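You operate a simulated robot arm through the tools that you are given. There is no shell and no other tool.

You are at the controls of a simulated robot arm. One attempt, no reset.

## Task
Wipe the brown smudge off the head block with the blue cleaning pad.
Fine: put the pad back, shut and latch the head cover, and leave the power off. Set down upright: blue cleaning pad. What is to be rubbed or washed off counts as gone when no trace of it is left.

It is judged by the outcome, as a careful person would: the job done as asked, and still so three seconds after it is handed in. It fails if anything else is knocked over, pushed out of place, dropped, spilled or broken. Lids that push on must go on centred and level and be pressed home; caps that screw on are set level and turned clockwise until they are tight.

## Robot
A 7-joint arm with a two-finger parallel gripper, fixed in place. Base frame: the origin is at the foot of the arm, x ahead of it, y to its left, z up. Readings come in mm, degrees, newtons and seconds.
Its first joint turns from -166.0 to 166.0 degrees. Payload 4.4 kg.
Tool frame: the origin (TCP) lies between the finger pads and is the grasp point; the fingertips stand 23 mm ahead of it; z points along the fingers, y is the line along which they close. Largest opening 94 mm; finger width 38, thickness 10; the body of the gripper, 54 by 96 mm, starts 39 mm behind the TCP.
Orientation is told as [roll, pitch, yaw] about the base's x, y, z axes, in that order, counted from this pose: with the fingers straight down and closing along the base's y, the tool's x points along the base's -x, its y along +y and its z along -z.

## Interface
- The arm moves only by the tool nudge_tool. Its arguments are lists of equal length, an entry for each row: "travel": the shift along the tool's x, y, z in mm, a list of three; "rot": the turn, a rotation vector about the tool's x, y, z in degrees, a list of three. In form: {"travel": [[dx, dy, dz], ...], "rot": [[rx, ry, rz], ...]}. A call has 1 to 20 rows; each row is the pose to reach, as a shift and turn from the pose commanded when the call began, along the tool's axes at that moment. "jaw" is the finger opening in mm, from 0 to 94, set as the call begins (left out, the last holds). Rows are played at 5 a second. More than 50 mm and 8.6 degrees between two rows, or a gripper value outside its range, and nothing of the call is played. A pose out of reach is approached as far as the arm can. The call stops where the force on the tool passes 90 N (or 10 N more than at its start, if that is more) or the arm is blocked; 0.2 s more then pass. Each finger travels about 72 mm/s and halts on what it meets, pressing with about 42 N; the grip force reading is that of the motor and also rises with nothing between the fingers. The clock runs only during rows and for 0.2 s after the last one: add rows that repeat a pose to give the fingers time. It gives the time, the measured TCP pose, the force on the tool (base axes), the opening and the grip force at its end, in the units of the frame above (readings bear some noise), with the torque about the TCP (base axes, N m) and any sound that the robot's microphone picked up, and new pictures: "views" is both (left out), scene, wrist or none.
- Cameras (640 x 400 px; columns grow to the right, rows downward): "scene" is fixed at [213.2, -647.9, 1420.2]; the picture's right is [0.56, -0.83, 0.00], its down [-0.36, -0.24, -0.90] and it looks along [0.75, 0.50, -0.44] (base axes); focal length 347 px, centre (320, 200). "wrist" rides on the gripper at [86, 16, -75] in the tool frame; the picture's right is [-0.18, 0.98, 0.00], its down [-0.58, -0.11, -0.81] and it looks along [-0.79, -0.15, 0.59] (tool axes); focal length 243 px, centre (320, 200). There is no depth. A picture from a camera that has moved, and an enlarged one, comes with that camera's place and axes in the base frame and with its lens. The place of the scene camera against the robot may be out by one fixed shift of up to 12 mm in any direction.
- inspect(camera, box): a new picture of the part [left, top, right, bottom] of that camera's present view, enlarged. The clock stands still meanwhile.
- job_done(): hands the job in; it is judged then, once.

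Nothing tells you positions but the pictures and the camera data. Unless the task says otherwise, let go and move clear before handing in.

The tools are called after "Request:" as a command line: name --argument value ..., lists and objects as JSON in quotes. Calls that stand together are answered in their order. nudge_tool: Moves the arm, as the interface text tells. Its arguments: {"type":"object","properties":{"travel":{"type":"array"},"rot":{"type":"array"},"jaw":{"type":"number"},"views":{"type":"string","enum":["both","scene","wrist","none"]}},"required":["travel","rot"]} The other tools are called the same way: inspect (camera, box) takes an enlarged picture of a part of a camera's view; job_done () hands the job in.

At the start:

```text
t: 0.0
tool_pos: [812.9, -9.1, 1162.3]
tcp_rot: [-0.1, 0.0, 0.1]
force: [-1.2, 0.2, 0.2]
wrist_torque: [0.02, 0.0, 0.02]
finger_gap: 94.2
finger_force: 0.0
```

scene: 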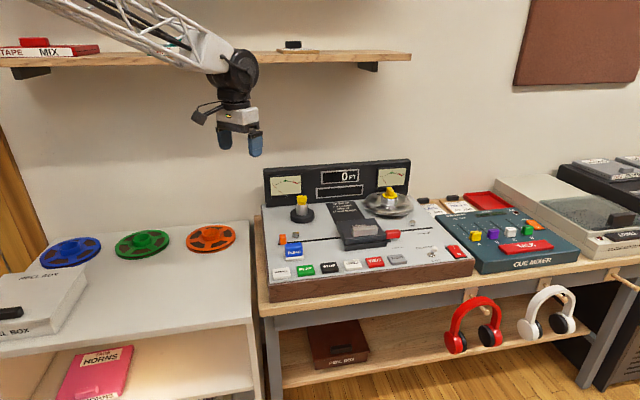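
wrist: 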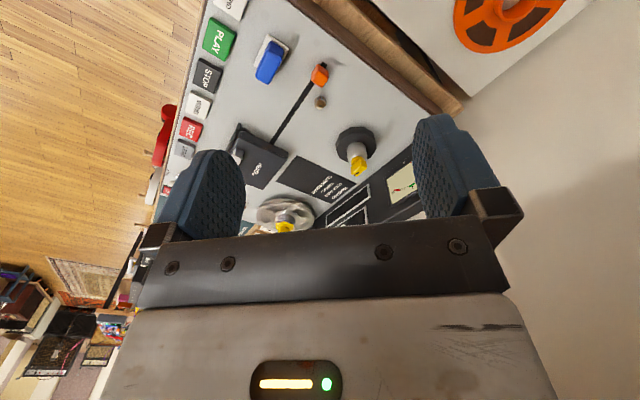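

I see a tape deck on a table with a head cover in the middle, and other gear to the right. I'll enlarge several parts of the scene to find the pad, the smudge, the head cover and its latch.

Request:
inspect --camera "scene" --box '[250, 150, 410, 250]'

Request:
inspect --camera "scene" --box '[250, 200, 410, 300]'

Request:
inspect --camera "scene" --box '[400, 170, 560, 270]'

Request:
inspect --camera "wrist" --box '[140, 0, 460, 240]'

```text
4.00 times, centred on (330, 200) of scene
camera zoom: at [213.2, -647.9, 1420.2], right [0.56, -0.83, 0.0], down [-0.36, -0.24, -0.9], along [0.75, 0.5, -0.44], focal length 1386 px, centre (280, 200)
```

zoom: 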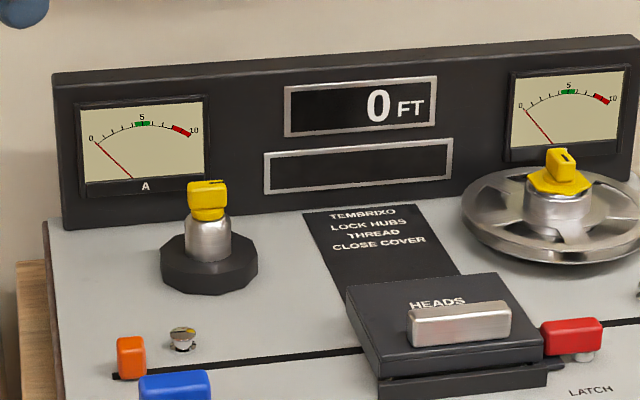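

```text
4.00 times, centred on (330, 250) of scene
camera zoom: at [213.2, -647.9, 1420.2], right [0.56, -0.83, 0.0], down [-0.36, -0.24, -0.9], along [0.75, 0.5, -0.44], focal length 1386 px, centre (280, 0)
```

zoom: 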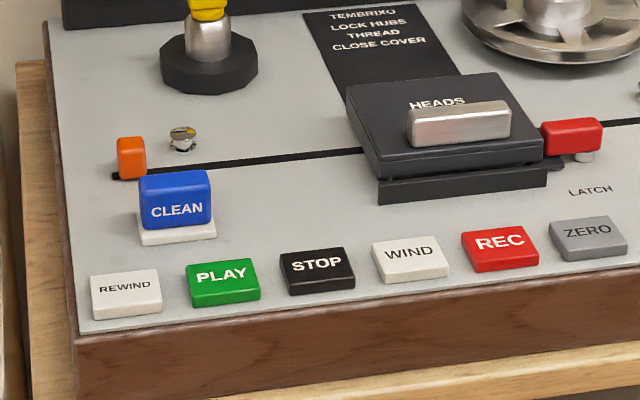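

```text
4.00 times, centred on (480, 220) of scene
camera zoom: at [213.2, -647.9, 1420.2], right [0.56, -0.83, 0.0], down [-0.36, -0.24, -0.9], along [0.75, 0.5, -0.44], focal length 1386 px, centre (-320, 120)
```

zoom: 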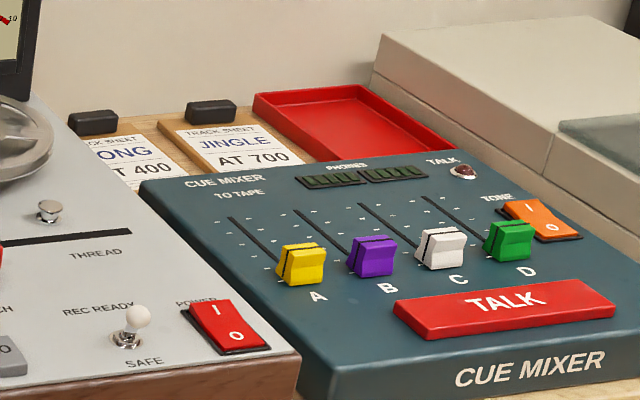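

```text
1.67 times, centred on (300, 120) of wrist
camera zoom: at [725.6, 8.2, 1238.2], right [0.18, 0.98, 0.0], down [0.58, -0.11, 0.81], along [0.79, -0.15, -0.59], focal length 404 px, centre (353, 333)
```

zoom: 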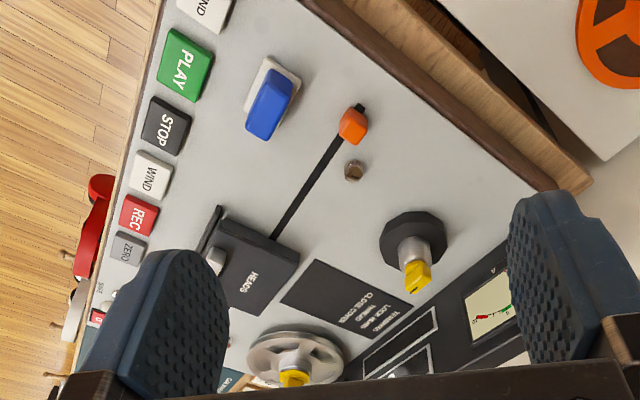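

The heads cover (HEADS, silver grip) looks shut, with a red latch at its right side; the blue CLEAN pad stands on a white tray. I'll zoom in further on the cover, latch and pad.

Request:
inspect --camera "scene" --box '[330, 210, 410, 260]'

Request:
inspect --camera "scene" --box '[265, 220, 345, 270]'

Request:
inspect --camera "scene" --box '[385, 210, 475, 266]'

Request:
inspect --camera "wrist" --box '[200, 20, 360, 120]'

Request:
inspect --camera "wrist" --box '[220, 110, 380, 210]'

```text
8.00 times, centred on (370, 235) of scene
camera zoom: at [213.2, -647.9, 1420.2], right [0.56, -0.83, 0.0], down [-0.36, -0.24, -0.9], along [0.75, 0.5, -0.44], focal length 2773 px, centre (-80, -80)
```

zoom: 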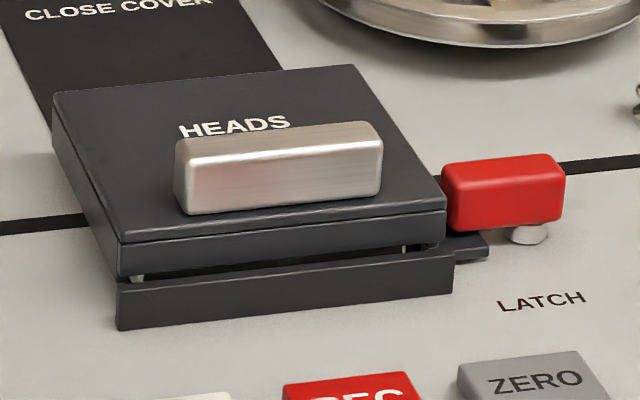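

```text
8.00 times, centred on (305, 245) of scene
camera zoom: at [213.2, -647.9, 1420.2], right [0.56, -0.83, 0.0], down [-0.36, -0.24, -0.9], along [0.75, 0.5, -0.44], focal length 2773 px, centre (440, -160)
```

zoom: 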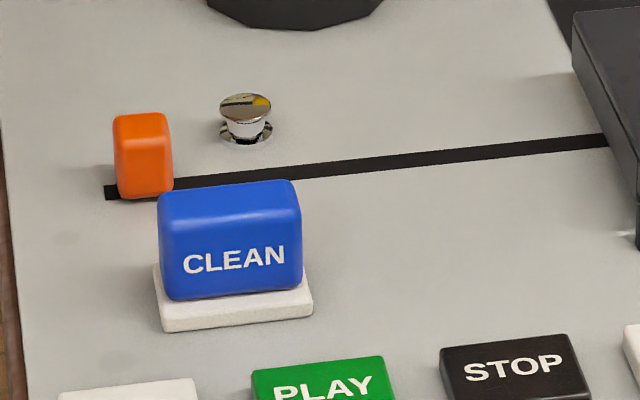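

```text
7.11 times, centred on (430, 238) of scene
camera zoom: at [213.2, -647.9, 1420.2], right [0.56, -0.83, 0.0], down [-0.36, -0.24, -0.9], along [0.75, 0.5, -0.44], focal length 2465 px, centre (-462, -70)
```

zoom: 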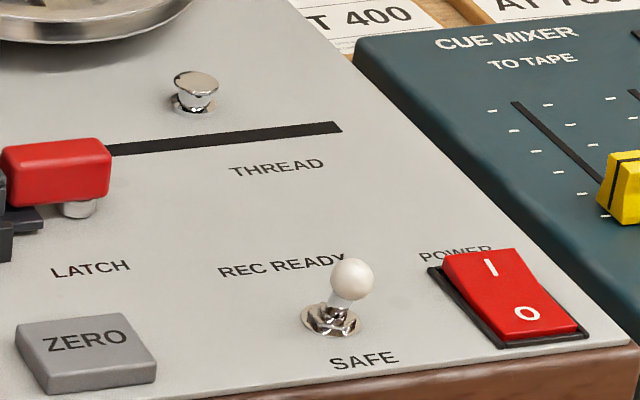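

```text
4.00 times, centred on (280, 70) of wrist
camera zoom: at [725.6, 8.2, 1238.2], right [0.18, 0.98, 0.0], down [0.58, -0.11, 0.81], along [0.79, -0.15, -0.59], focal length 970 px, centre (480, 720)
```

zoom: 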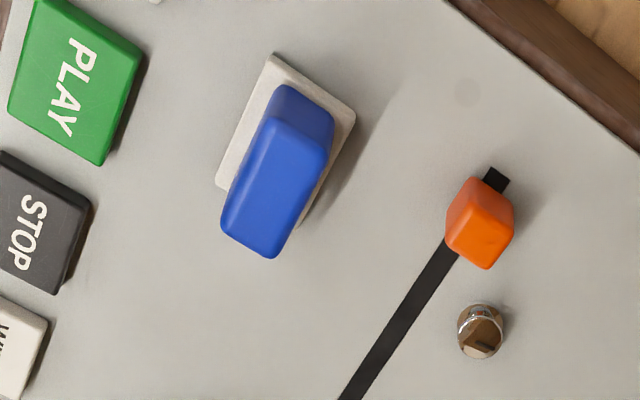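

```text
4.00 times, centred on (300, 160) of wrist
camera zoom: at [725.6, 8.2, 1238.2], right [0.18, 0.98, 0.0], down [0.58, -0.11, 0.81], along [0.79, -0.15, -0.59], focal length 970 px, centre (400, 360)
```

zoom: 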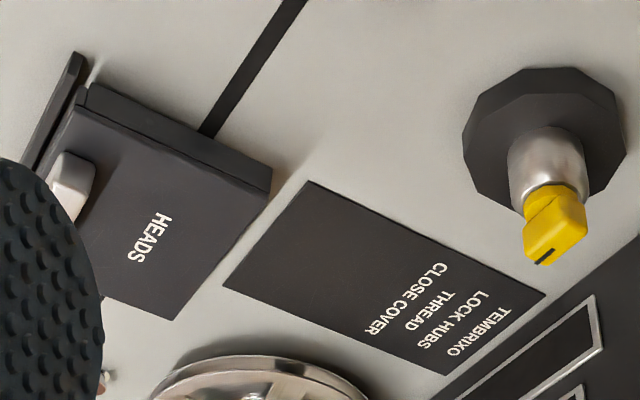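

The deck seems to be turned about 45° to the base axes, with the pad at roughly (930, -80) and the cover farther out. I'll move the tool to get parallax views and pin down heights.

Request:
nudge_tool --travel '[[-15, -30, 25], [-30, -60, 50], [-45, -90, 75], [-60, -120, 100], [-60, -120, 100]]' --rot '[[0, 0, 0], [0, 0, 0], [0, 0, 0], [0, 0, 0], [0, 0, 0]]'

```text
t: 1.2
tool_pos: [871.3, -128.8, 1064.5]
tcp_rot: [-0.1, -0.1, 0.1]
force: [-0.1, -0.3, 0.4]
wrist_torque: [-0.02, -0.01, -0.03]
finger_gap: 93.9
finger_force: 0.0
camera wrist: at [785.8, -112.4, 1138.6], right [0.18, 0.98, 0.0], down [0.58, -0.11, 0.81], along [0.79, -0.15, -0.59], focal length 243 px, centre (320, 200)
```

scene: 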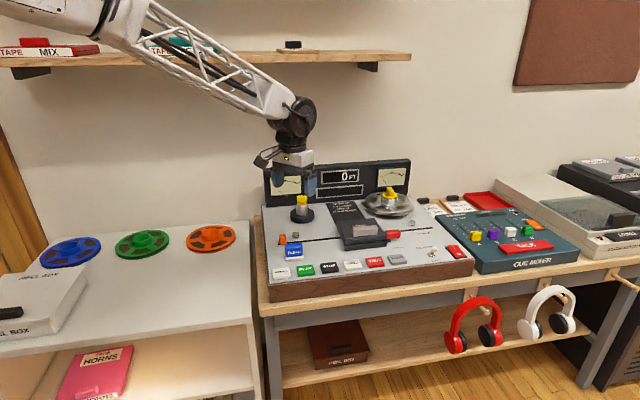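
wrist: 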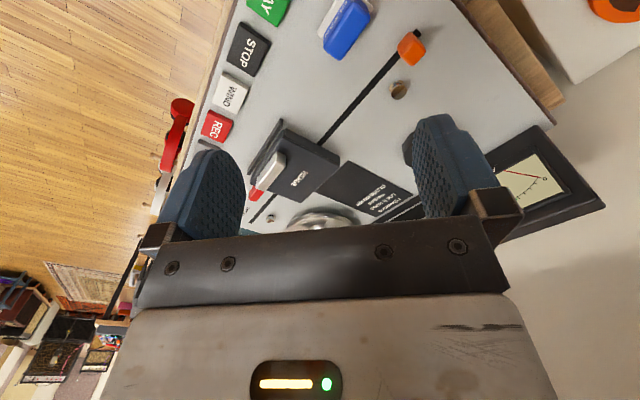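

I'll enlarge this wrist view for accurate triangulation of the pad, pin and cover.

Request:
inspect --camera "wrist" --box '[230, 100, 390, 200]'

Request:
inspect --camera "wrist" --box '[290, 0, 450, 100]'

Request:
inspect --camera "wrist" --box '[225, 140, 325, 240]'

```text
4.00 times, centred on (310, 150) of wrist
camera zoom: at [785.8, -112.4, 1138.6], right [0.18, 0.98, 0.0], down [0.58, -0.11, 0.81], along [0.79, -0.15, -0.59], focal length 970 px, centre (360, 400)
```

zoom: 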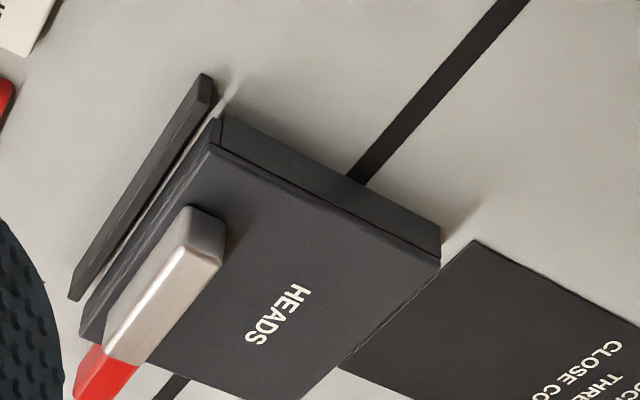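

```text
4.00 times, centred on (370, 50) of wrist
camera zoom: at [785.8, -112.4, 1138.6], right [0.18, 0.98, 0.0], down [0.58, -0.11, 0.81], along [0.79, -0.15, -0.59], focal length 970 px, centre (120, 800)
```

zoom: 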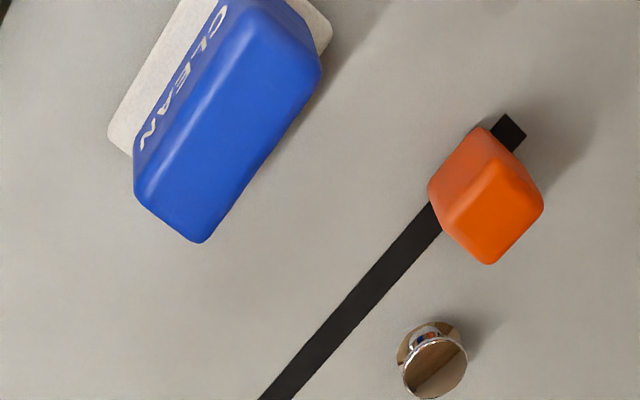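

```text
4.00 times, centred on (275, 190) of wrist
camera zoom: at [785.8, -112.4, 1138.6], right [0.18, 0.98, 0.0], down [0.58, -0.11, 0.81], along [0.79, -0.15, -0.59], focal length 970 px, centre (500, 240)
```

zoom: 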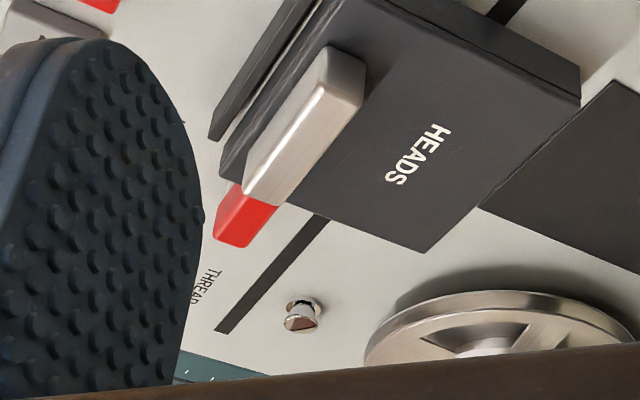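

Triangulation puts the deck top at z≈811, the pad near (889, -103), and the cover centre near (1097, -217), top z≈845. The cover is far out, so I'll test the arm's reach at a safe height above it.

Request:
nudge_tool --travel '[[-40, -15, 5], [-80, -30, 10], [-120, -45, 15], [-160, -60, 20], [-200, -75, 25], [-200, -75, 25]]' --rot '[[0, 0, 0], [0, 0, 0], [0, 0, 0], [0, 0, 0], [0, 0, 0], [0, 0, 0]]'

```text
t: 2.6
tool_pos: [1072.9, -204.2, 1038.6]
tcp_rot: [-0.1, -0.1, 0.0]
force: [0.7, 0.2, -0.1]
wrist_torque: [-0.03, -0.01, 0.01]
finger_gap: 94.0
finger_force: 0.0
camera wrist: at [986.0, -187.1, 1114.1], right [0.18, 0.98, 0.0], down [0.58, -0.11, 0.81], along [0.79, -0.15, -0.59], focal length 243 px, centre (320, 200)
```

scene: 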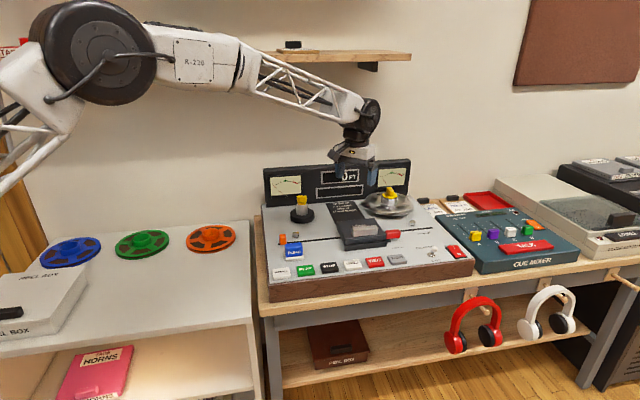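
wrist: 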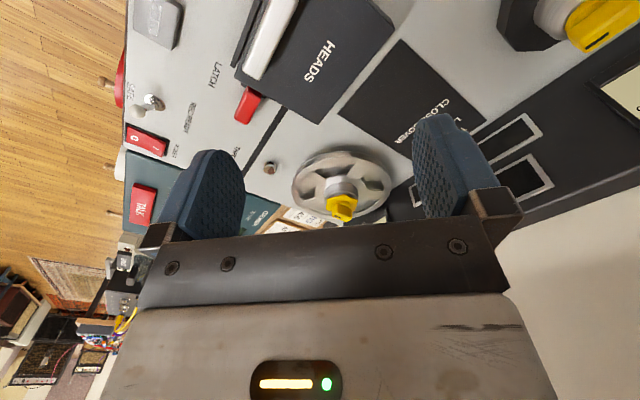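

The arm reaches there comfortably. I'll enlarge the latch, the cover and the power switch.

Request:
inspect --camera "wrist" --box '[190, 20, 350, 140]'

Request:
inspect --camera "wrist" --box '[210, 70, 290, 130]'

Request:
inspect --camera "wrist" --box '[110, 80, 220, 180]'

Request:
inspect --camera "wrist" --box '[220, 0, 400, 112]'

```text
3.33 times, centred on (270, 80) of wrist
camera zoom: at [986.0, -187.1, 1114.1], right [0.18, 0.98, 0.0], down [0.58, -0.11, 0.81], along [0.79, -0.15, -0.59], focal length 809 px, centre (487, 600)
```

zoom: 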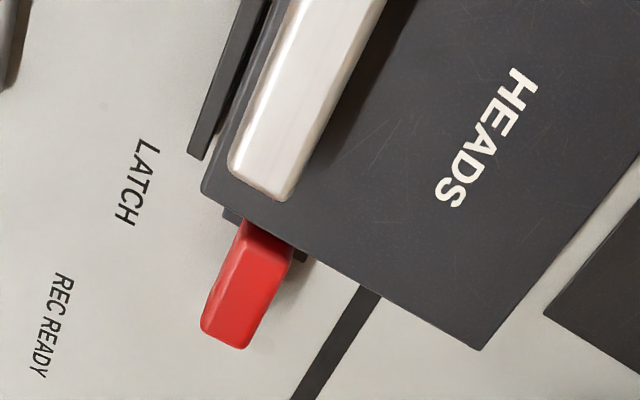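

```text
6.67 times, centred on (250, 100) of wrist
camera zoom: at [986.0, -187.1, 1114.1], right [0.18, 0.98, 0.0], down [0.58, -0.11, 0.81], along [0.79, -0.15, -0.59], focal length 1618 px, centre (787, 867)
```

zoom: 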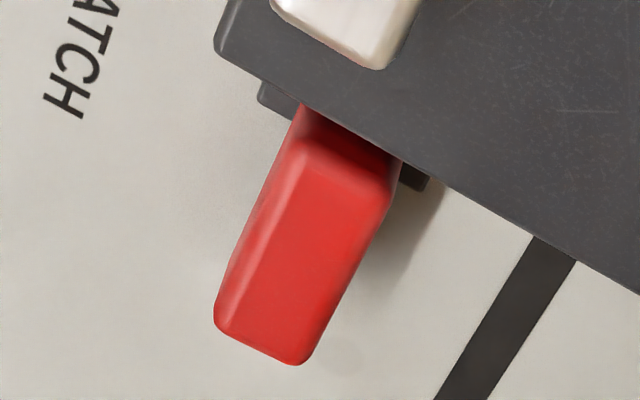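

```text
4.00 times, centred on (165, 130) of wrist
camera zoom: at [986.0, -187.1, 1114.1], right [0.18, 0.98, 0.0], down [0.58, -0.11, 0.81], along [0.79, -0.15, -0.59], focal length 970 px, centre (940, 480)
```

zoom: 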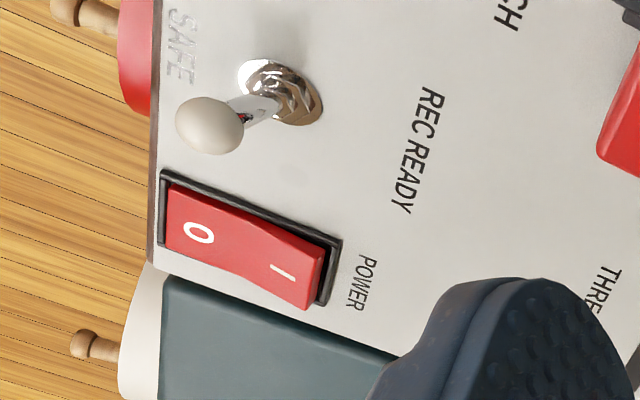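

```text
3.56 times, centred on (310, 56) of wrist
camera zoom: at [986.0, -187.1, 1114.1], right [0.18, 0.98, 0.0], down [0.58, -0.11, 0.81], along [0.79, -0.15, -0.59], focal length 863 px, centre (356, 712)
```

zoom: 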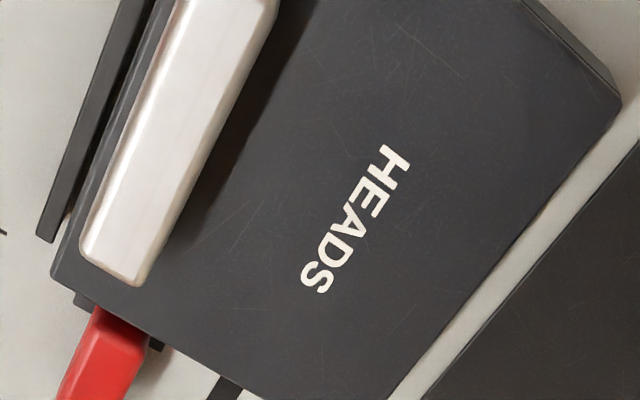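

The power rocker shows the O end pressed (off), and the latch is a small red bar beside the cover. I'll yaw the tool 45° to line up with the deck and look at the latch from the front and lower down.

Request:
nudge_tool --travel '[[2, -30, 18], [5, -60, 36], [7, -90, 54], [9, -120, 72], [12, -150, 90], [14, -178, 108], [14, -178, 108]]' --rot '[[0, 0, -7.5], [0, 0, -15], [0, 0, -22.5], [0, 0, -30], [0, 0, -37.5], [0, 0, -45], [0, 0, -45]]'

```text
t: 4.2
tool_pos: [1059.5, -382.7, 932.3]
tcp_rot: [-0.1, -0.1, 45.0]
force: [-0.1, -0.3, -1.0]
wrist_torque: [0.02, 0.0, 0.04]
finger_gap: 94.2
finger_force: 0.1
camera wrist: at [985.8, -431.3, 1006.6], right [-0.57, 0.82, 0.0], down [0.49, 0.34, 0.81], along [0.67, 0.46, -0.59], focal length 243 px, centre (320, 200)
```

scene: 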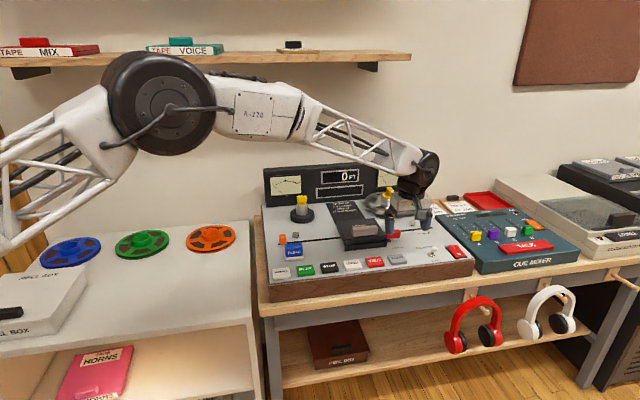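
wrist: 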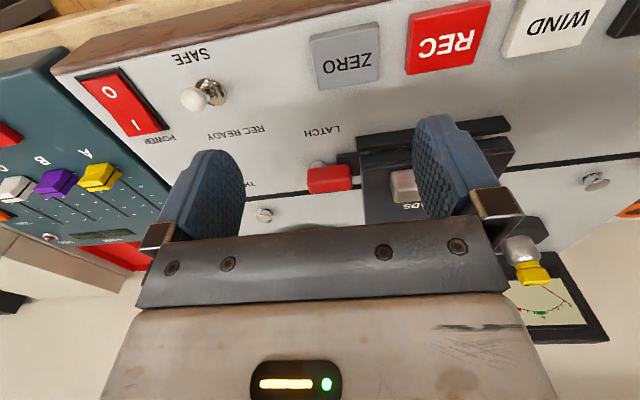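

Request:
inspect --camera "wrist" --box '[280, 120, 440, 220]'

Request:
inspect --camera "wrist" --box '[290, 135, 370, 205]'

Request:
inspect --camera "wrist" --box '[60, 50, 240, 150]'

```text
4.00 times, centred on (360, 170) of wrist
camera zoom: at [985.8, -431.3, 1006.6], right [-0.57, 0.82, 0.0], down [0.49, 0.34, 0.81], along [0.67, 0.46, -0.59], focal length 970 px, centre (160, 320)
```

zoom: 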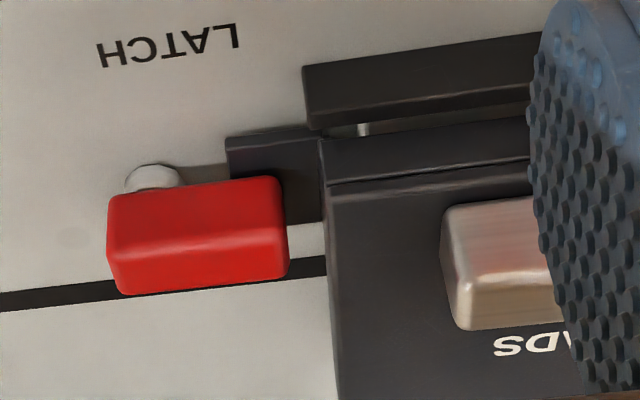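

```text
5.71 times, centred on (330, 170) of wrist
camera zoom: at [985.8, -431.3, 1006.6], right [-0.57, 0.82, 0.0], down [0.49, 0.34, 0.81], along [0.67, 0.46, -0.59], focal length 1386 px, centre (263, 371)
```

zoom: 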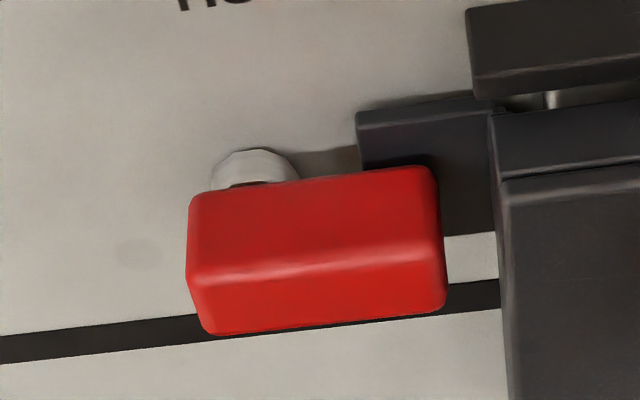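

```text
3.56 times, centred on (150, 100) of wrist
camera zoom: at [985.8, -431.3, 1006.6], right [-0.57, 0.82, 0.0], down [0.49, 0.34, 0.81], along [0.67, 0.46, -0.59], focal length 863 px, centre (924, 556)
```

zoom: 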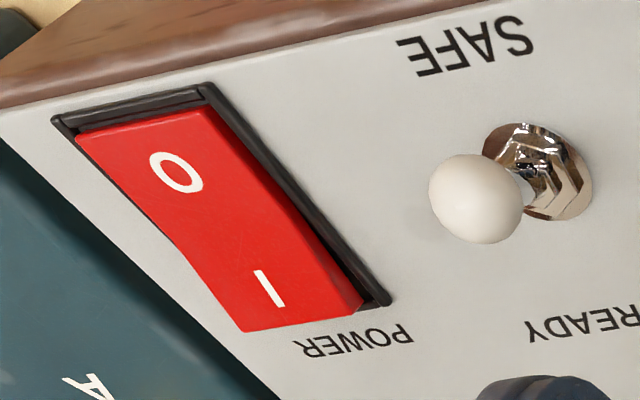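

The latch seems to be a turn-button on a silver post, over a dark tab that sticks out beside the cover. I'll tilt the tool for a flatter view to be sure how it works.

Request:
nudge_tool --travel '[[-6, 0, 11], [-12, 0, 22], [-17, 0, 33], [-23, 0, 44], [-23, 0, 44]]' --rot '[[0, -7.5, 0], [0, -15, 0], [0, -22.5, 0], [0, -30, 0], [0, -30, 0]]'

```text
t: 5.4
tool_pos: [1075.1, -366.2, 888.0]
tcp_rot: [-0.1, -30.2, 45.0]
force: [0.0, -0.7, -0.5]
wrist_torque: [-0.01, 0.03, 0.0]
finger_gap: 94.1
finger_force: 0.1
camera wrist: at [983.9, -433.6, 909.1], right [-0.58, 0.81, 0.09], down [0.15, -0.01, 0.99], along [0.8, 0.59, -0.11], focal length 243 px, centre (320, 200)
```

scene: 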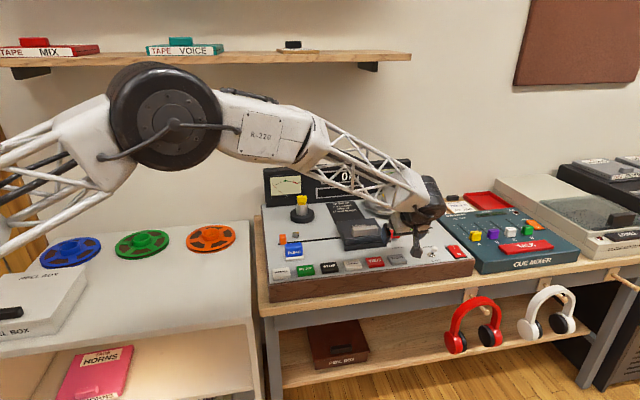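
wrist: 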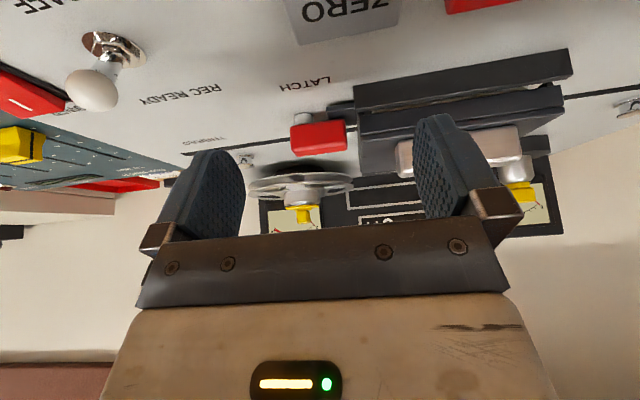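

Request:
inspect --camera "wrist" --box '[270, 70, 430, 170]'

Request:
inspect --camera "wrist" --box '[280, 95, 380, 157]'

Request:
inspect --camera "wrist" --box '[350, 40, 590, 190]'

```text
4.00 times, centred on (350, 120) of wrist
camera zoom: at [983.9, -433.6, 909.1], right [-0.58, 0.81, 0.09], down [0.15, -0.01, 0.99], along [0.8, 0.59, -0.11], focal length 970 px, centre (200, 520)
```

zoom: 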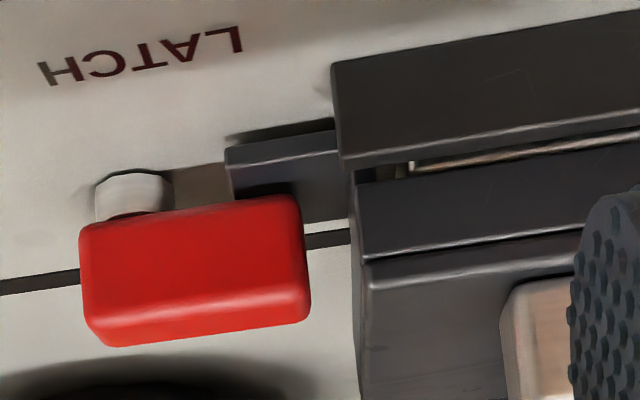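

```text
6.40 times, centred on (330, 126) of wrist
camera zoom: at [983.9, -433.6, 909.1], right [-0.58, 0.81, 0.09], down [0.15, -0.01, 0.99], along [0.8, 0.59, -0.11], focal length 1553 px, centre (256, 674)
```

zoom: 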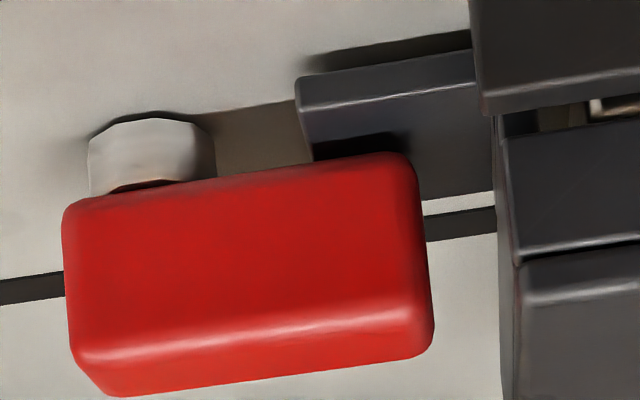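

```text
2.67 times, centred on (470, 115) of wrist
camera zoom: at [983.9, -433.6, 909.1], right [-0.58, 0.81, 0.09], down [0.15, -0.01, 0.99], along [0.8, 0.59, -0.11], focal length 647 px, centre (-80, 427)
```

zoom: 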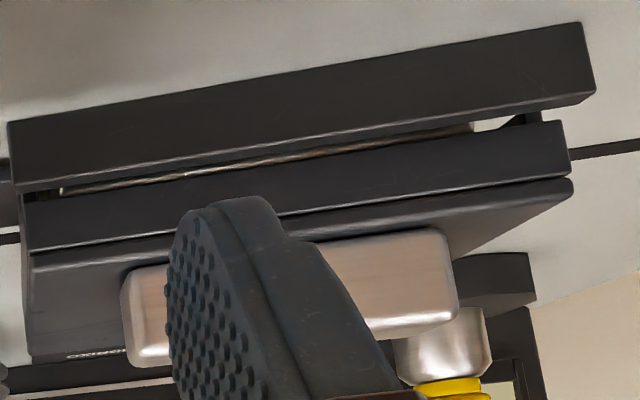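

The latch is a red bar turning on a silver post (pivot ≈ (1153, -315), bar z 821–841), and its inner end lies over a lug of the cover. I'll level the tool, rise, then turn the jaws to straddle the bar.

Request:
nudge_tool --travel '[[-8, 0, -13], [-15, 0, -26], [-22, 0, -39], [-30, 0, -52], [-30, 0, -52]]' --rot '[[0, 7.5, 0], [0, 15, 0], [0, 22.5, 0], [0, 30, 0], [0, 30, 0]]' --views "none"

```text
t: 6.6
tool_pos: [1074.9, -366.7, 947.7]
tcp_rot: [0.0, 0.1, 44.9]
force: [0.4, -0.2, 0.3]
wrist_torque: [0.02, 0.0, 0.0]
finger_gap: 93.9
finger_force: 0.0
```

Levelled. Now I'll turn to yaw -45 and move over the latch pivot at a safe height.

Request:
nudge_tool --travel '[[-8, -2, 0], [-16, -3, 0], [-23, -5, 0], [-31, -6, 0], [-39, -8, 0], [-46, -9, 0], [-54, -11, 0], [-62, -12, 5], [-69, -14, 8], [-77, -16, 11], [-84, -17, 14], [-91.8, -18.7, 17], [-91.8, -18.7, 17]]' --rot '[[0, 0, 7.5], [0, 0, 15], [0, 0, 22.5], [0, 0, 30], [0, 0, 37.5], [0, 0, 45], [0, 0, 52.5], [0, 0, 60], [0, 0, 67.5], [0, 0, 75], [0, 0, 82.5], [0, 0, 90], [0, 0, 90]]'

```text
t: 9.4
tool_pos: [1153.0, -315.4, 931.3]
tcp_rot: [0.0, -0.1, -45.0]
force: [0.3, -0.3, -0.5]
wrist_torque: [0.01, -0.01, 0.02]
finger_gap: 94.2
finger_force: 0.0
camera wrist: at [1102.7, -240.7, 1005.2], right [0.83, 0.56, 0.0], down [0.33, -0.49, 0.81], along [0.46, -0.67, -0.59], focal length 243 px, centre (320, 200)
```

scene: 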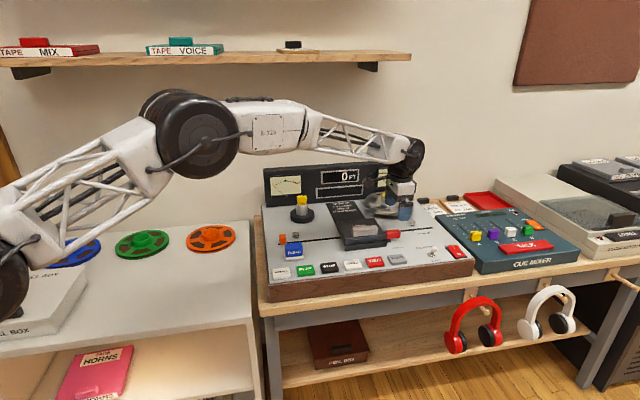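
wrist: 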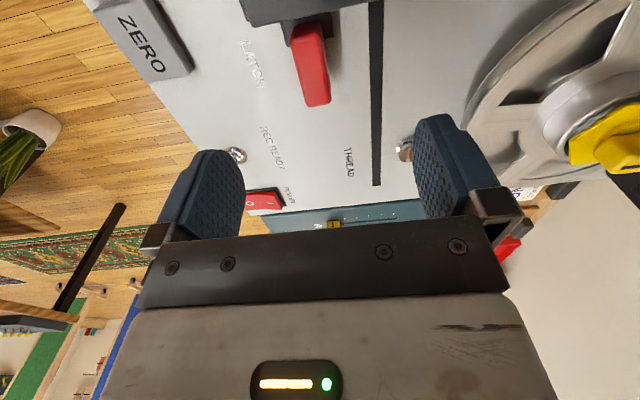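

Request:
inspect --camera "wrist" --box '[240, 0, 400, 120]'

Request:
inspect --camera "scene" --box '[350, 150, 460, 270]'

```text
3.33 times, centred on (320, 60) of wrist
camera zoom: at [1102.7, -240.7, 1005.2], right [0.83, 0.56, 0.0], down [0.33, -0.49, 0.81], along [0.46, -0.67, -0.59], focal length 809 px, centre (320, 667)
```

zoom: 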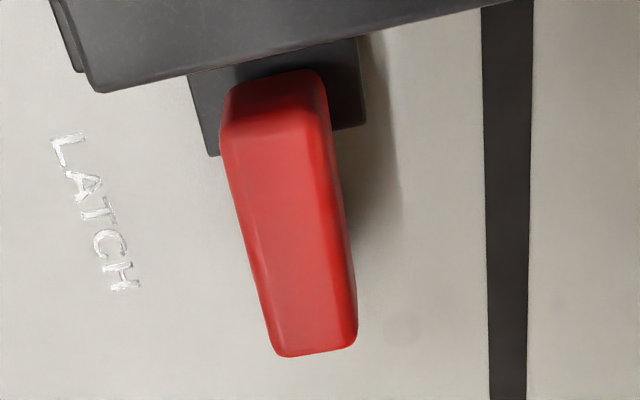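

```text
3.33 times, centred on (405, 210) of scene
camera zoom: at [213.2, -647.9, 1420.2], right [0.56, -0.83, 0.0], down [-0.36, -0.24, -0.9], along [0.75, 0.5, -0.44], focal length 1155 px, centre (37, 167)
```

zoom: 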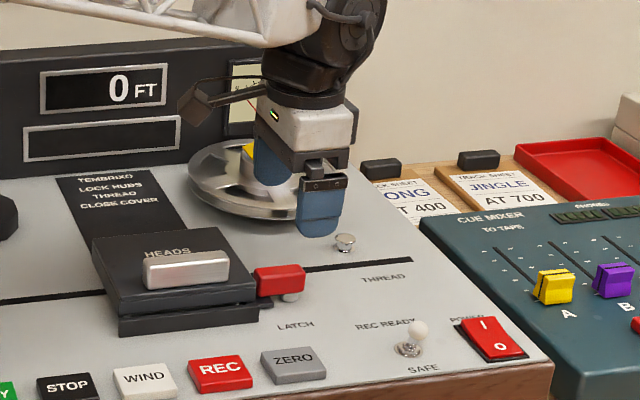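

The latch pivot is right under the TCP as computed. I'll narrow the jaws to 50 mm, lower to z≈846 so the fingers straddle the bar around its pivot.

Request:
nudge_tool --travel '[[0, -1.5, 0], [0, -1.5, 30], [0, -1.5, 60], [0, -1.5, 75], [0, -1.5, 85], [0, -1.5, 85]]' --rot '[[0, 0, 0], [0, 0, 0], [0, 0, 0], [0, 0, 0], [0, 0, 0], [0, 0, 0]]' --jaw 50

```text
t: 10.8
tool_pos: [1150.8, -316.3, 844.9]
tcp_rot: [0.0, -0.1, -45.1]
force: [-0.4, 0.1, 1.2]
wrist_torque: [0.0, 0.03, 0.02]
finger_gap: 49.8
finger_force: 0.1
camera wrist: at [1101.5, -241.7, 920.0], right [0.83, 0.56, 0.0], down [0.33, -0.49, 0.81], along [0.46, -0.67, -0.59], focal length 243 px, centre (320, 200)
```

scene: 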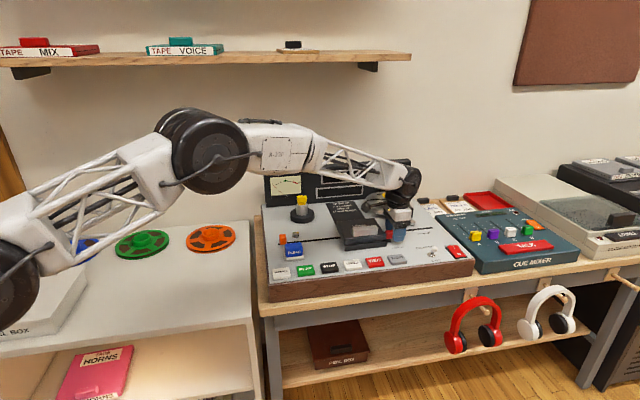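
wrist: 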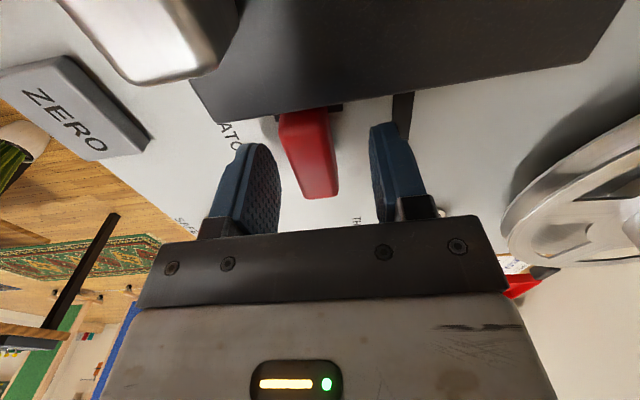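

The bar is between the fingers. I'll close gently on it.

Request:
nudge_tool --travel '[[0, 0, 0], [0, 0, 0], [0, 0, 0], [0, 0, 0]]' --rot '[[0, 0, 0], [0, 0, 0], [0, 0, 0], [0, 0, 0]]' --jaw 10 --views "wrist"

```text
t: 11.8
tool_pos: [1150.9, -317.5, 844.4]
tcp_rot: [0.1, -0.1, -45.1]
force: [-38.6, -25.2, 4.1]
wrist_torque: [0.7, 1.23, -0.06]
finger_gap: 19.9
finger_force: 45.4
camera wrist: at [1100.5, -243.4, 919.8], right [0.83, 0.56, 0.0], down [0.33, -0.49, 0.81], along [0.45, -0.67, -0.59], focal length 243 px, centre (320, 200)
```

wrist: 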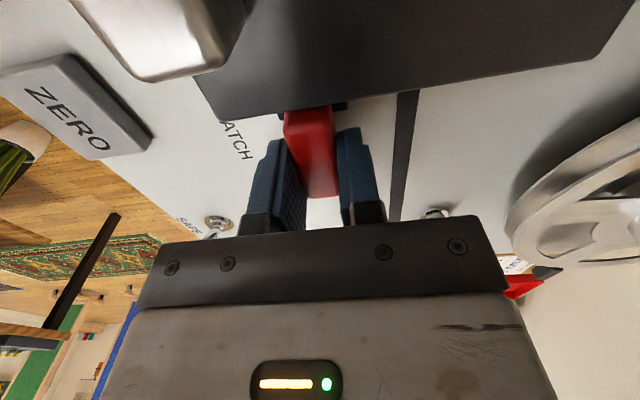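

Only the front finger bears (gap 19.9, side force 46 N), so the TCP is about 2.5 mm off-centre toward the back. I'll shift toward the front to centre the grip.

Request:
nudge_tool --travel '[[0, -1.2, 0], [0, -2.5, 0], [0, -2.5, 0], [0, -2.5, 0]]' --rot '[[0, 0, 0], [0, 0, 0], [0, 0, 0], [0, 0, 0]]' --views "wrist"

```text
t: 12.8
tool_pos: [1150.4, -317.6, 845.2]
tcp_rot: [0.0, -0.1, -44.9]
force: [-1.5, -22.0, -9.0]
wrist_torque: [-0.72, -0.5, -0.06]
finger_gap: 20.1
finger_force: 44.4
camera wrist: at [1100.3, -243.5, 919.7], right [0.83, 0.56, 0.0], down [0.33, -0.49, 0.81], along [0.46, -0.67, -0.59], focal length 243 px, centre (320, 200)
```

wrist: 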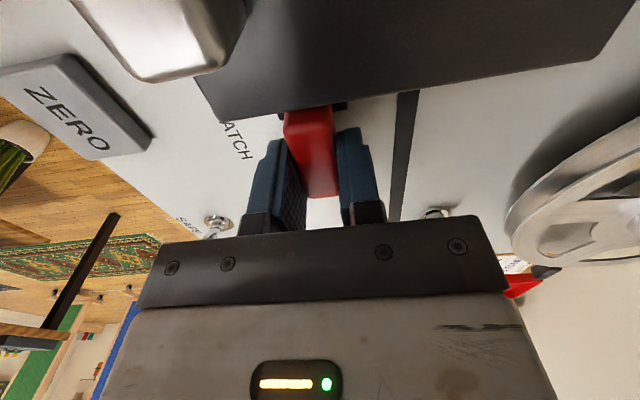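

Now both fingers hold the bar (20 mm wide). I'll test a small turn counter-clockwise (inner end toward the front) and read the torque.

Request:
nudge_tool --travel '[[0, 0, 0], [0, 0, 0], [0, 0, 0]]' --rot '[[0, 0, -3], [0, 0, -6], [0, 0, -6]]' --views "wrist"

```text
t: 13.6
tool_pos: [1150.8, -316.4, 845.4]
tcp_rot: [0.0, -0.2, -39.0]
force: [-11.3, -15.8, -6.2]
wrist_torque: [-0.76, -0.58, -0.1]
finger_gap: 20.0
finger_force: 44.8
camera wrist: at [1092.7, -249.4, 919.8], right [0.76, 0.65, 0.0], down [0.38, -0.45, 0.81], along [0.52, -0.61, -0.59], focal length 243 px, centre (320, 200)
```

wrist: 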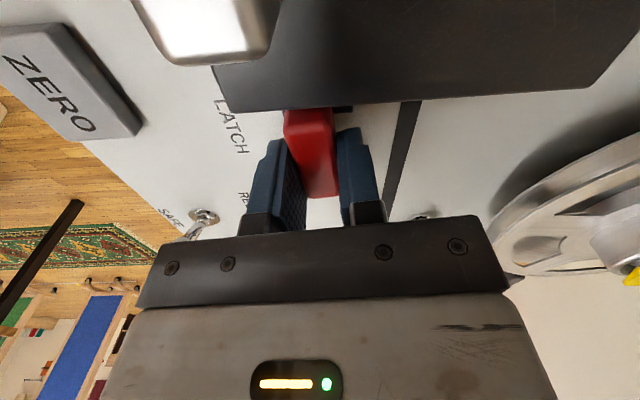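

It turns freely with almost no torque. I'll continue turning counter-clockwise in small steps and check.

Request:
nudge_tool --travel '[[0, 0, 0], [0, 0, 0], [0, 0, 0], [0, 0, 0], [0, 0, 0], [0, 0, 0], [0, 0, 0]]' --rot '[[0, 0, -5], [0, 0, -10], [0, 0, -15], [0, 0, -20], [0, 0, -25], [0, 0, -30], [0, 0, -30]]' --views "wrist"

```text
t: 15.2
tool_pos: [1149.3, -319.9, 846.1]
tcp_rot: [-0.1, 0.0, -9.0]
force: [-42.1, -36.4, -4.4]
wrist_torque: [-0.1, 0.48, -0.14]
finger_gap: 20.1
finger_force: 44.4
camera wrist: at [1066.5, -288.8, 919.9], right [0.34, 0.94, 0.0], down [0.56, -0.2, 0.81], along [0.76, -0.27, -0.59], focal length 243 px, centre (320, 200)
```

wrist: 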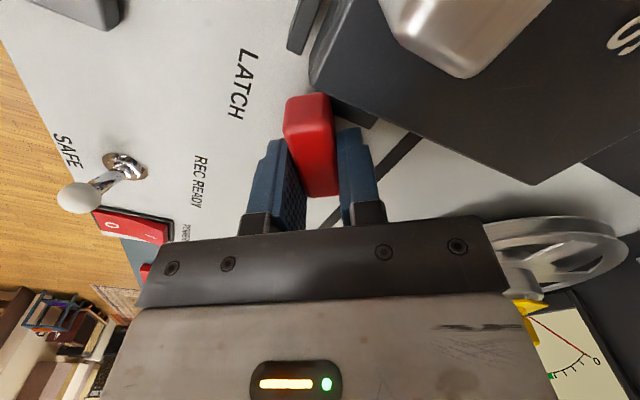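

The bar turns, but a side load shows that the true pivot is about 4 mm farther out, near (1153, -320). I'll keep turning while moving along the proper arc.

Request:
nudge_tool --travel '[[0.6, -1.9, 0], [0.5, -2.3, 0], [0.4, -2.7, 0], [0.3, -3.1, 0], [0.1, -3.5, 0], [-0.1, -3.9, 0], [-0.3, -4.3, 0], [-0.3, -4.3, 0]]' --rot '[[0, 0, 0], [0, 0, -6], [0, 0, -12], [0, 0, -18], [0, 0, -24], [0, 0, -30], [0, 0, -36], [0, 0, -36]]' --views "wrist"

```text
t: 17.0
tool_pos: [1149.9, -321.2, 844.4]
tcp_rot: [-0.1, 0.1, 27.0]
force: [-24.7, -13.1, -8.6]
wrist_torque: [0.29, 0.03, 0.03]
finger_gap: 20.0
finger_force: 44.7
camera wrist: at [1065.4, -345.5, 919.9], right [-0.28, 0.96, 0.0], down [0.57, 0.17, 0.81], along [0.77, 0.23, -0.59], focal length 243 px, centre (320, 200)
```

wrist: 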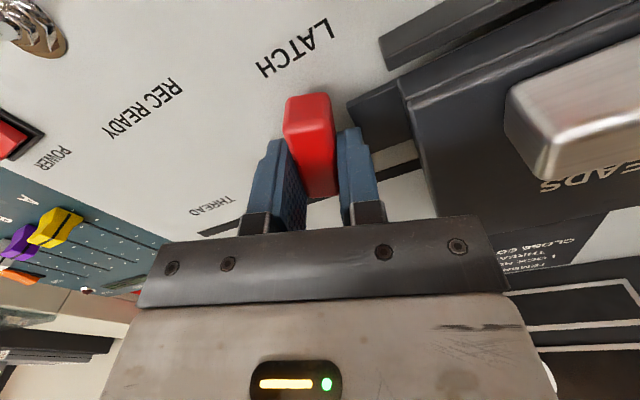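

The bar's inner end has swung clear of the lug. I'll finish the turn to about 90°.

Request:
nudge_tool --travel '[[0.4, -0.2, 0], [0.4, -0.5, 0], [0.4, -0.7, 0], [0.4, -0.7, 0]]' --rot '[[0, 0, -6], [0, 0, -12], [0, 0, -18], [0, 0, -18]]' --views "wrist"

```text
t: 18.0
tool_pos: [1150.5, -321.5, 846.0]
tcp_rot: [-0.1, 0.0, 45.0]
force: [9.3, -9.7, -13.8]
wrist_torque: [0.67, -0.44, -0.03]
finger_gap: 19.9
finger_force: 45.0
camera wrist: at [1077.7, -371.2, 919.9], right [-0.57, 0.82, 0.0], down [0.49, 0.34, 0.81], along [0.67, 0.46, -0.59], focal length 243 px, centre (320, 200)
```

wrist: 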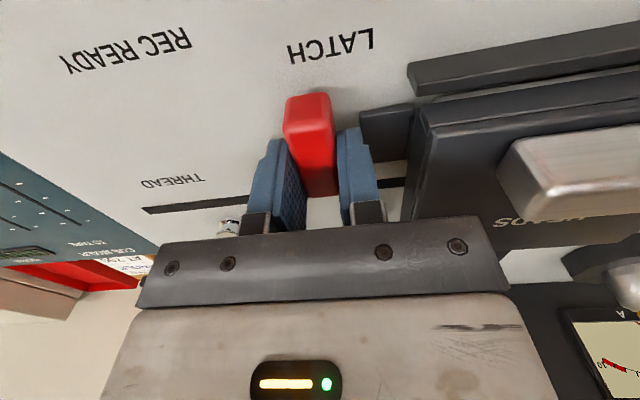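

The latch bar now points to the front, clear of the lug. I'll release it, rise, and step back for a look at the cover from the front.

Request:
nudge_tool --travel '[[0, 0, 0], [0, 0, 0], [0, 0, -10], [0, 0, -35], [0, 0, -70], [20, 0, -100], [20, 0, -100]]' --rot '[[0, 0, 0], [0, 0, 0], [0, 0, 0], [0, 0, 0], [0, 0, 0], [0, 0, 0], [0, 0, 0]]' --jaw 32

```text
t: 19.6
tool_pos: [1135.8, -335.9, 945.9]
tcp_rot: [-0.1, 0.0, 45.0]
force: [-0.3, -0.1, 0.2]
wrist_torque: [0.05, 0.04, 0.01]
finger_gap: 31.8
finger_force: 0.1
camera wrist: at [1062.5, -385.0, 1020.5], right [-0.56, 0.83, 0.0], down [0.49, 0.33, 0.81], along [0.67, 0.45, -0.59], focal length 243 px, centre (320, 200)
```

scene: 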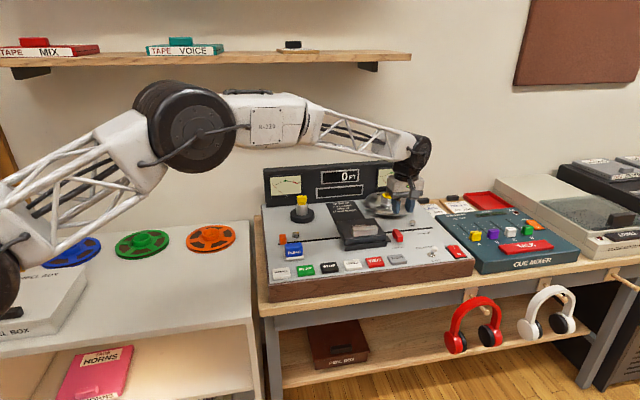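
wrist: 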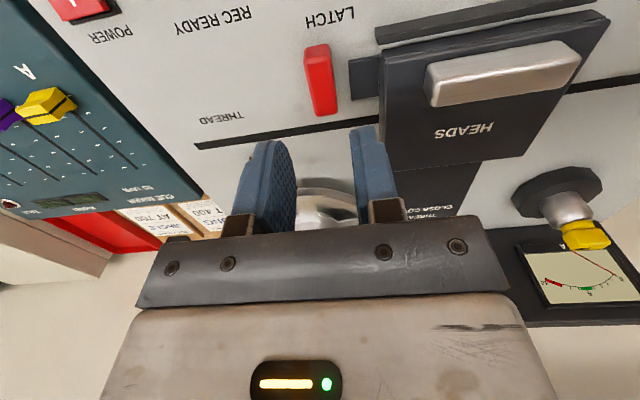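

Request:
inspect --camera "wrist" --box '[340, 0, 640, 187]'

Request:
inspect --camera "scene" --box '[330, 210, 410, 260]'

Request:
inspect --camera "wrist" --box '[280, 20, 440, 140]'

```text
2.13 times, centred on (490, 94) of wrist
camera zoom: at [1062.5, -385.0, 1020.5], right [-0.56, 0.83, 0.0], down [0.49, 0.33, 0.81], along [0.67, 0.45, -0.59], focal length 518 px, centre (-43, 427)
```

zoom: 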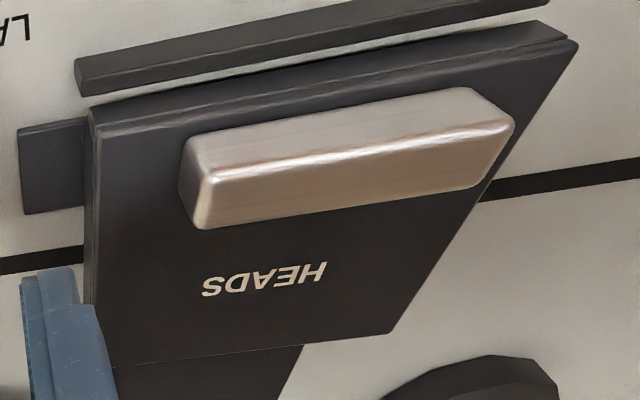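

```text
8.00 times, centred on (370, 235) of scene
camera zoom: at [213.2, -647.9, 1420.2], right [0.56, -0.83, 0.0], down [-0.36, -0.24, -0.9], along [0.75, 0.5, -0.44], focal length 2773 px, centre (-80, -80)
```

zoom: 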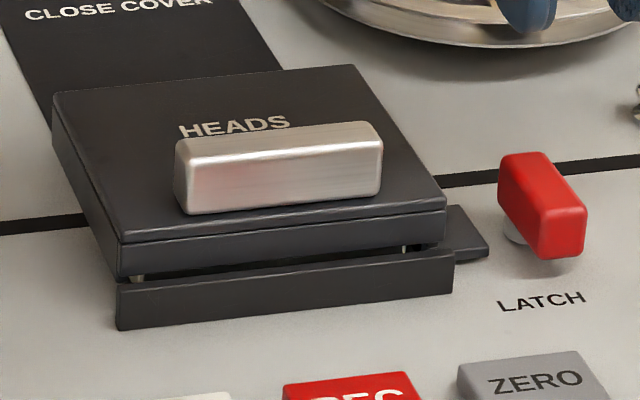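

```text
3.33 times, centred on (360, 80) of wrist
camera zoom: at [1062.5, -385.0, 1020.5], right [-0.56, 0.83, 0.0], down [0.49, 0.33, 0.81], along [0.67, 0.45, -0.59], focal length 809 px, centre (187, 600)
```

zoom: 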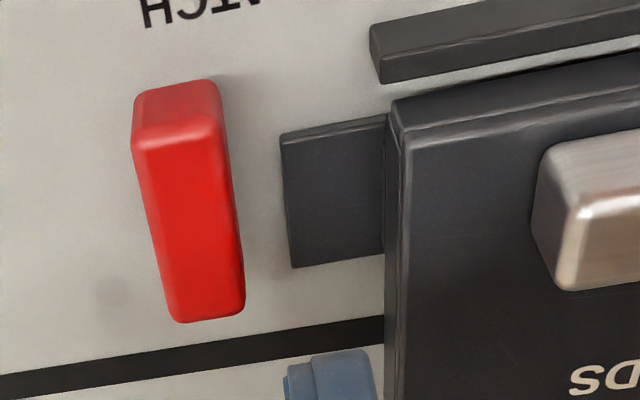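

The latch is open and the cover's lug is free. The handle is about 75 mm long, centred near (1065, -247) with its top at z≈871; I'll open the jaws fully and go above it to grip it by its ends so that the cover can swing between the pads.

Request:
nudge_tool --travel '[[-4, 35, 0], [-8, 70, 0], [-12.9, 113.4, 0], [-12.9, 113.4, 0]]' --rot '[[0, 0, 0], [0, 0, 0], [0, 0, 0], [0, 0, 0]]' --jaw 94

```text
t: 20.6
tool_pos: [1064.3, -246.3, 944.1]
tcp_rot: [-0.2, 0.1, 45.1]
force: [0.1, -1.1, -0.9]
wrist_torque: [-0.01, -0.02, -0.03]
finger_gap: 94.1
finger_force: 0.0
camera wrist: at [991.3, -294.9, 1019.3], right [-0.56, 0.83, 0.0], down [0.49, 0.33, 0.81], along [0.67, 0.45, -0.59], focal length 243 px, centre (320, 200)
```

scene: 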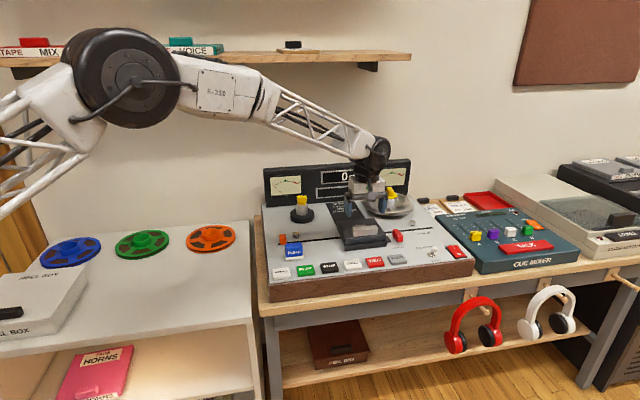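
wrist: 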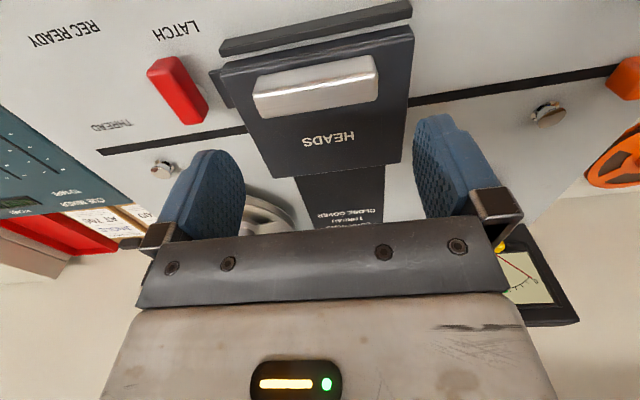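

Request:
inspect --camera "wrist" --box '[200, 0, 440, 180]'

```text
2.22 times, centred on (320, 90) of wrist
camera zoom: at [991.3, -294.9, 1019.3], right [-0.56, 0.83, 0.0], down [0.49, 0.33, 0.81], along [0.67, 0.45, -0.59], focal length 539 px, centre (320, 444)
```

zoom: 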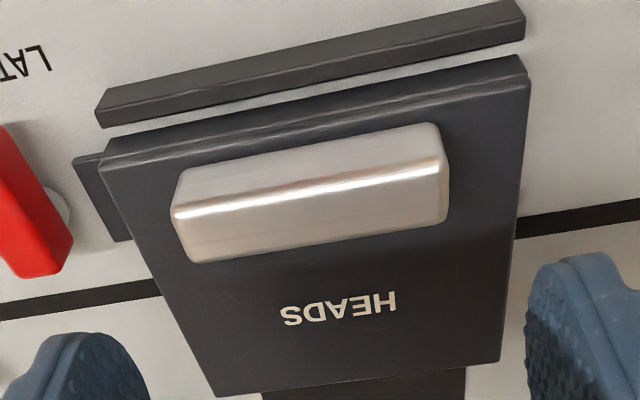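

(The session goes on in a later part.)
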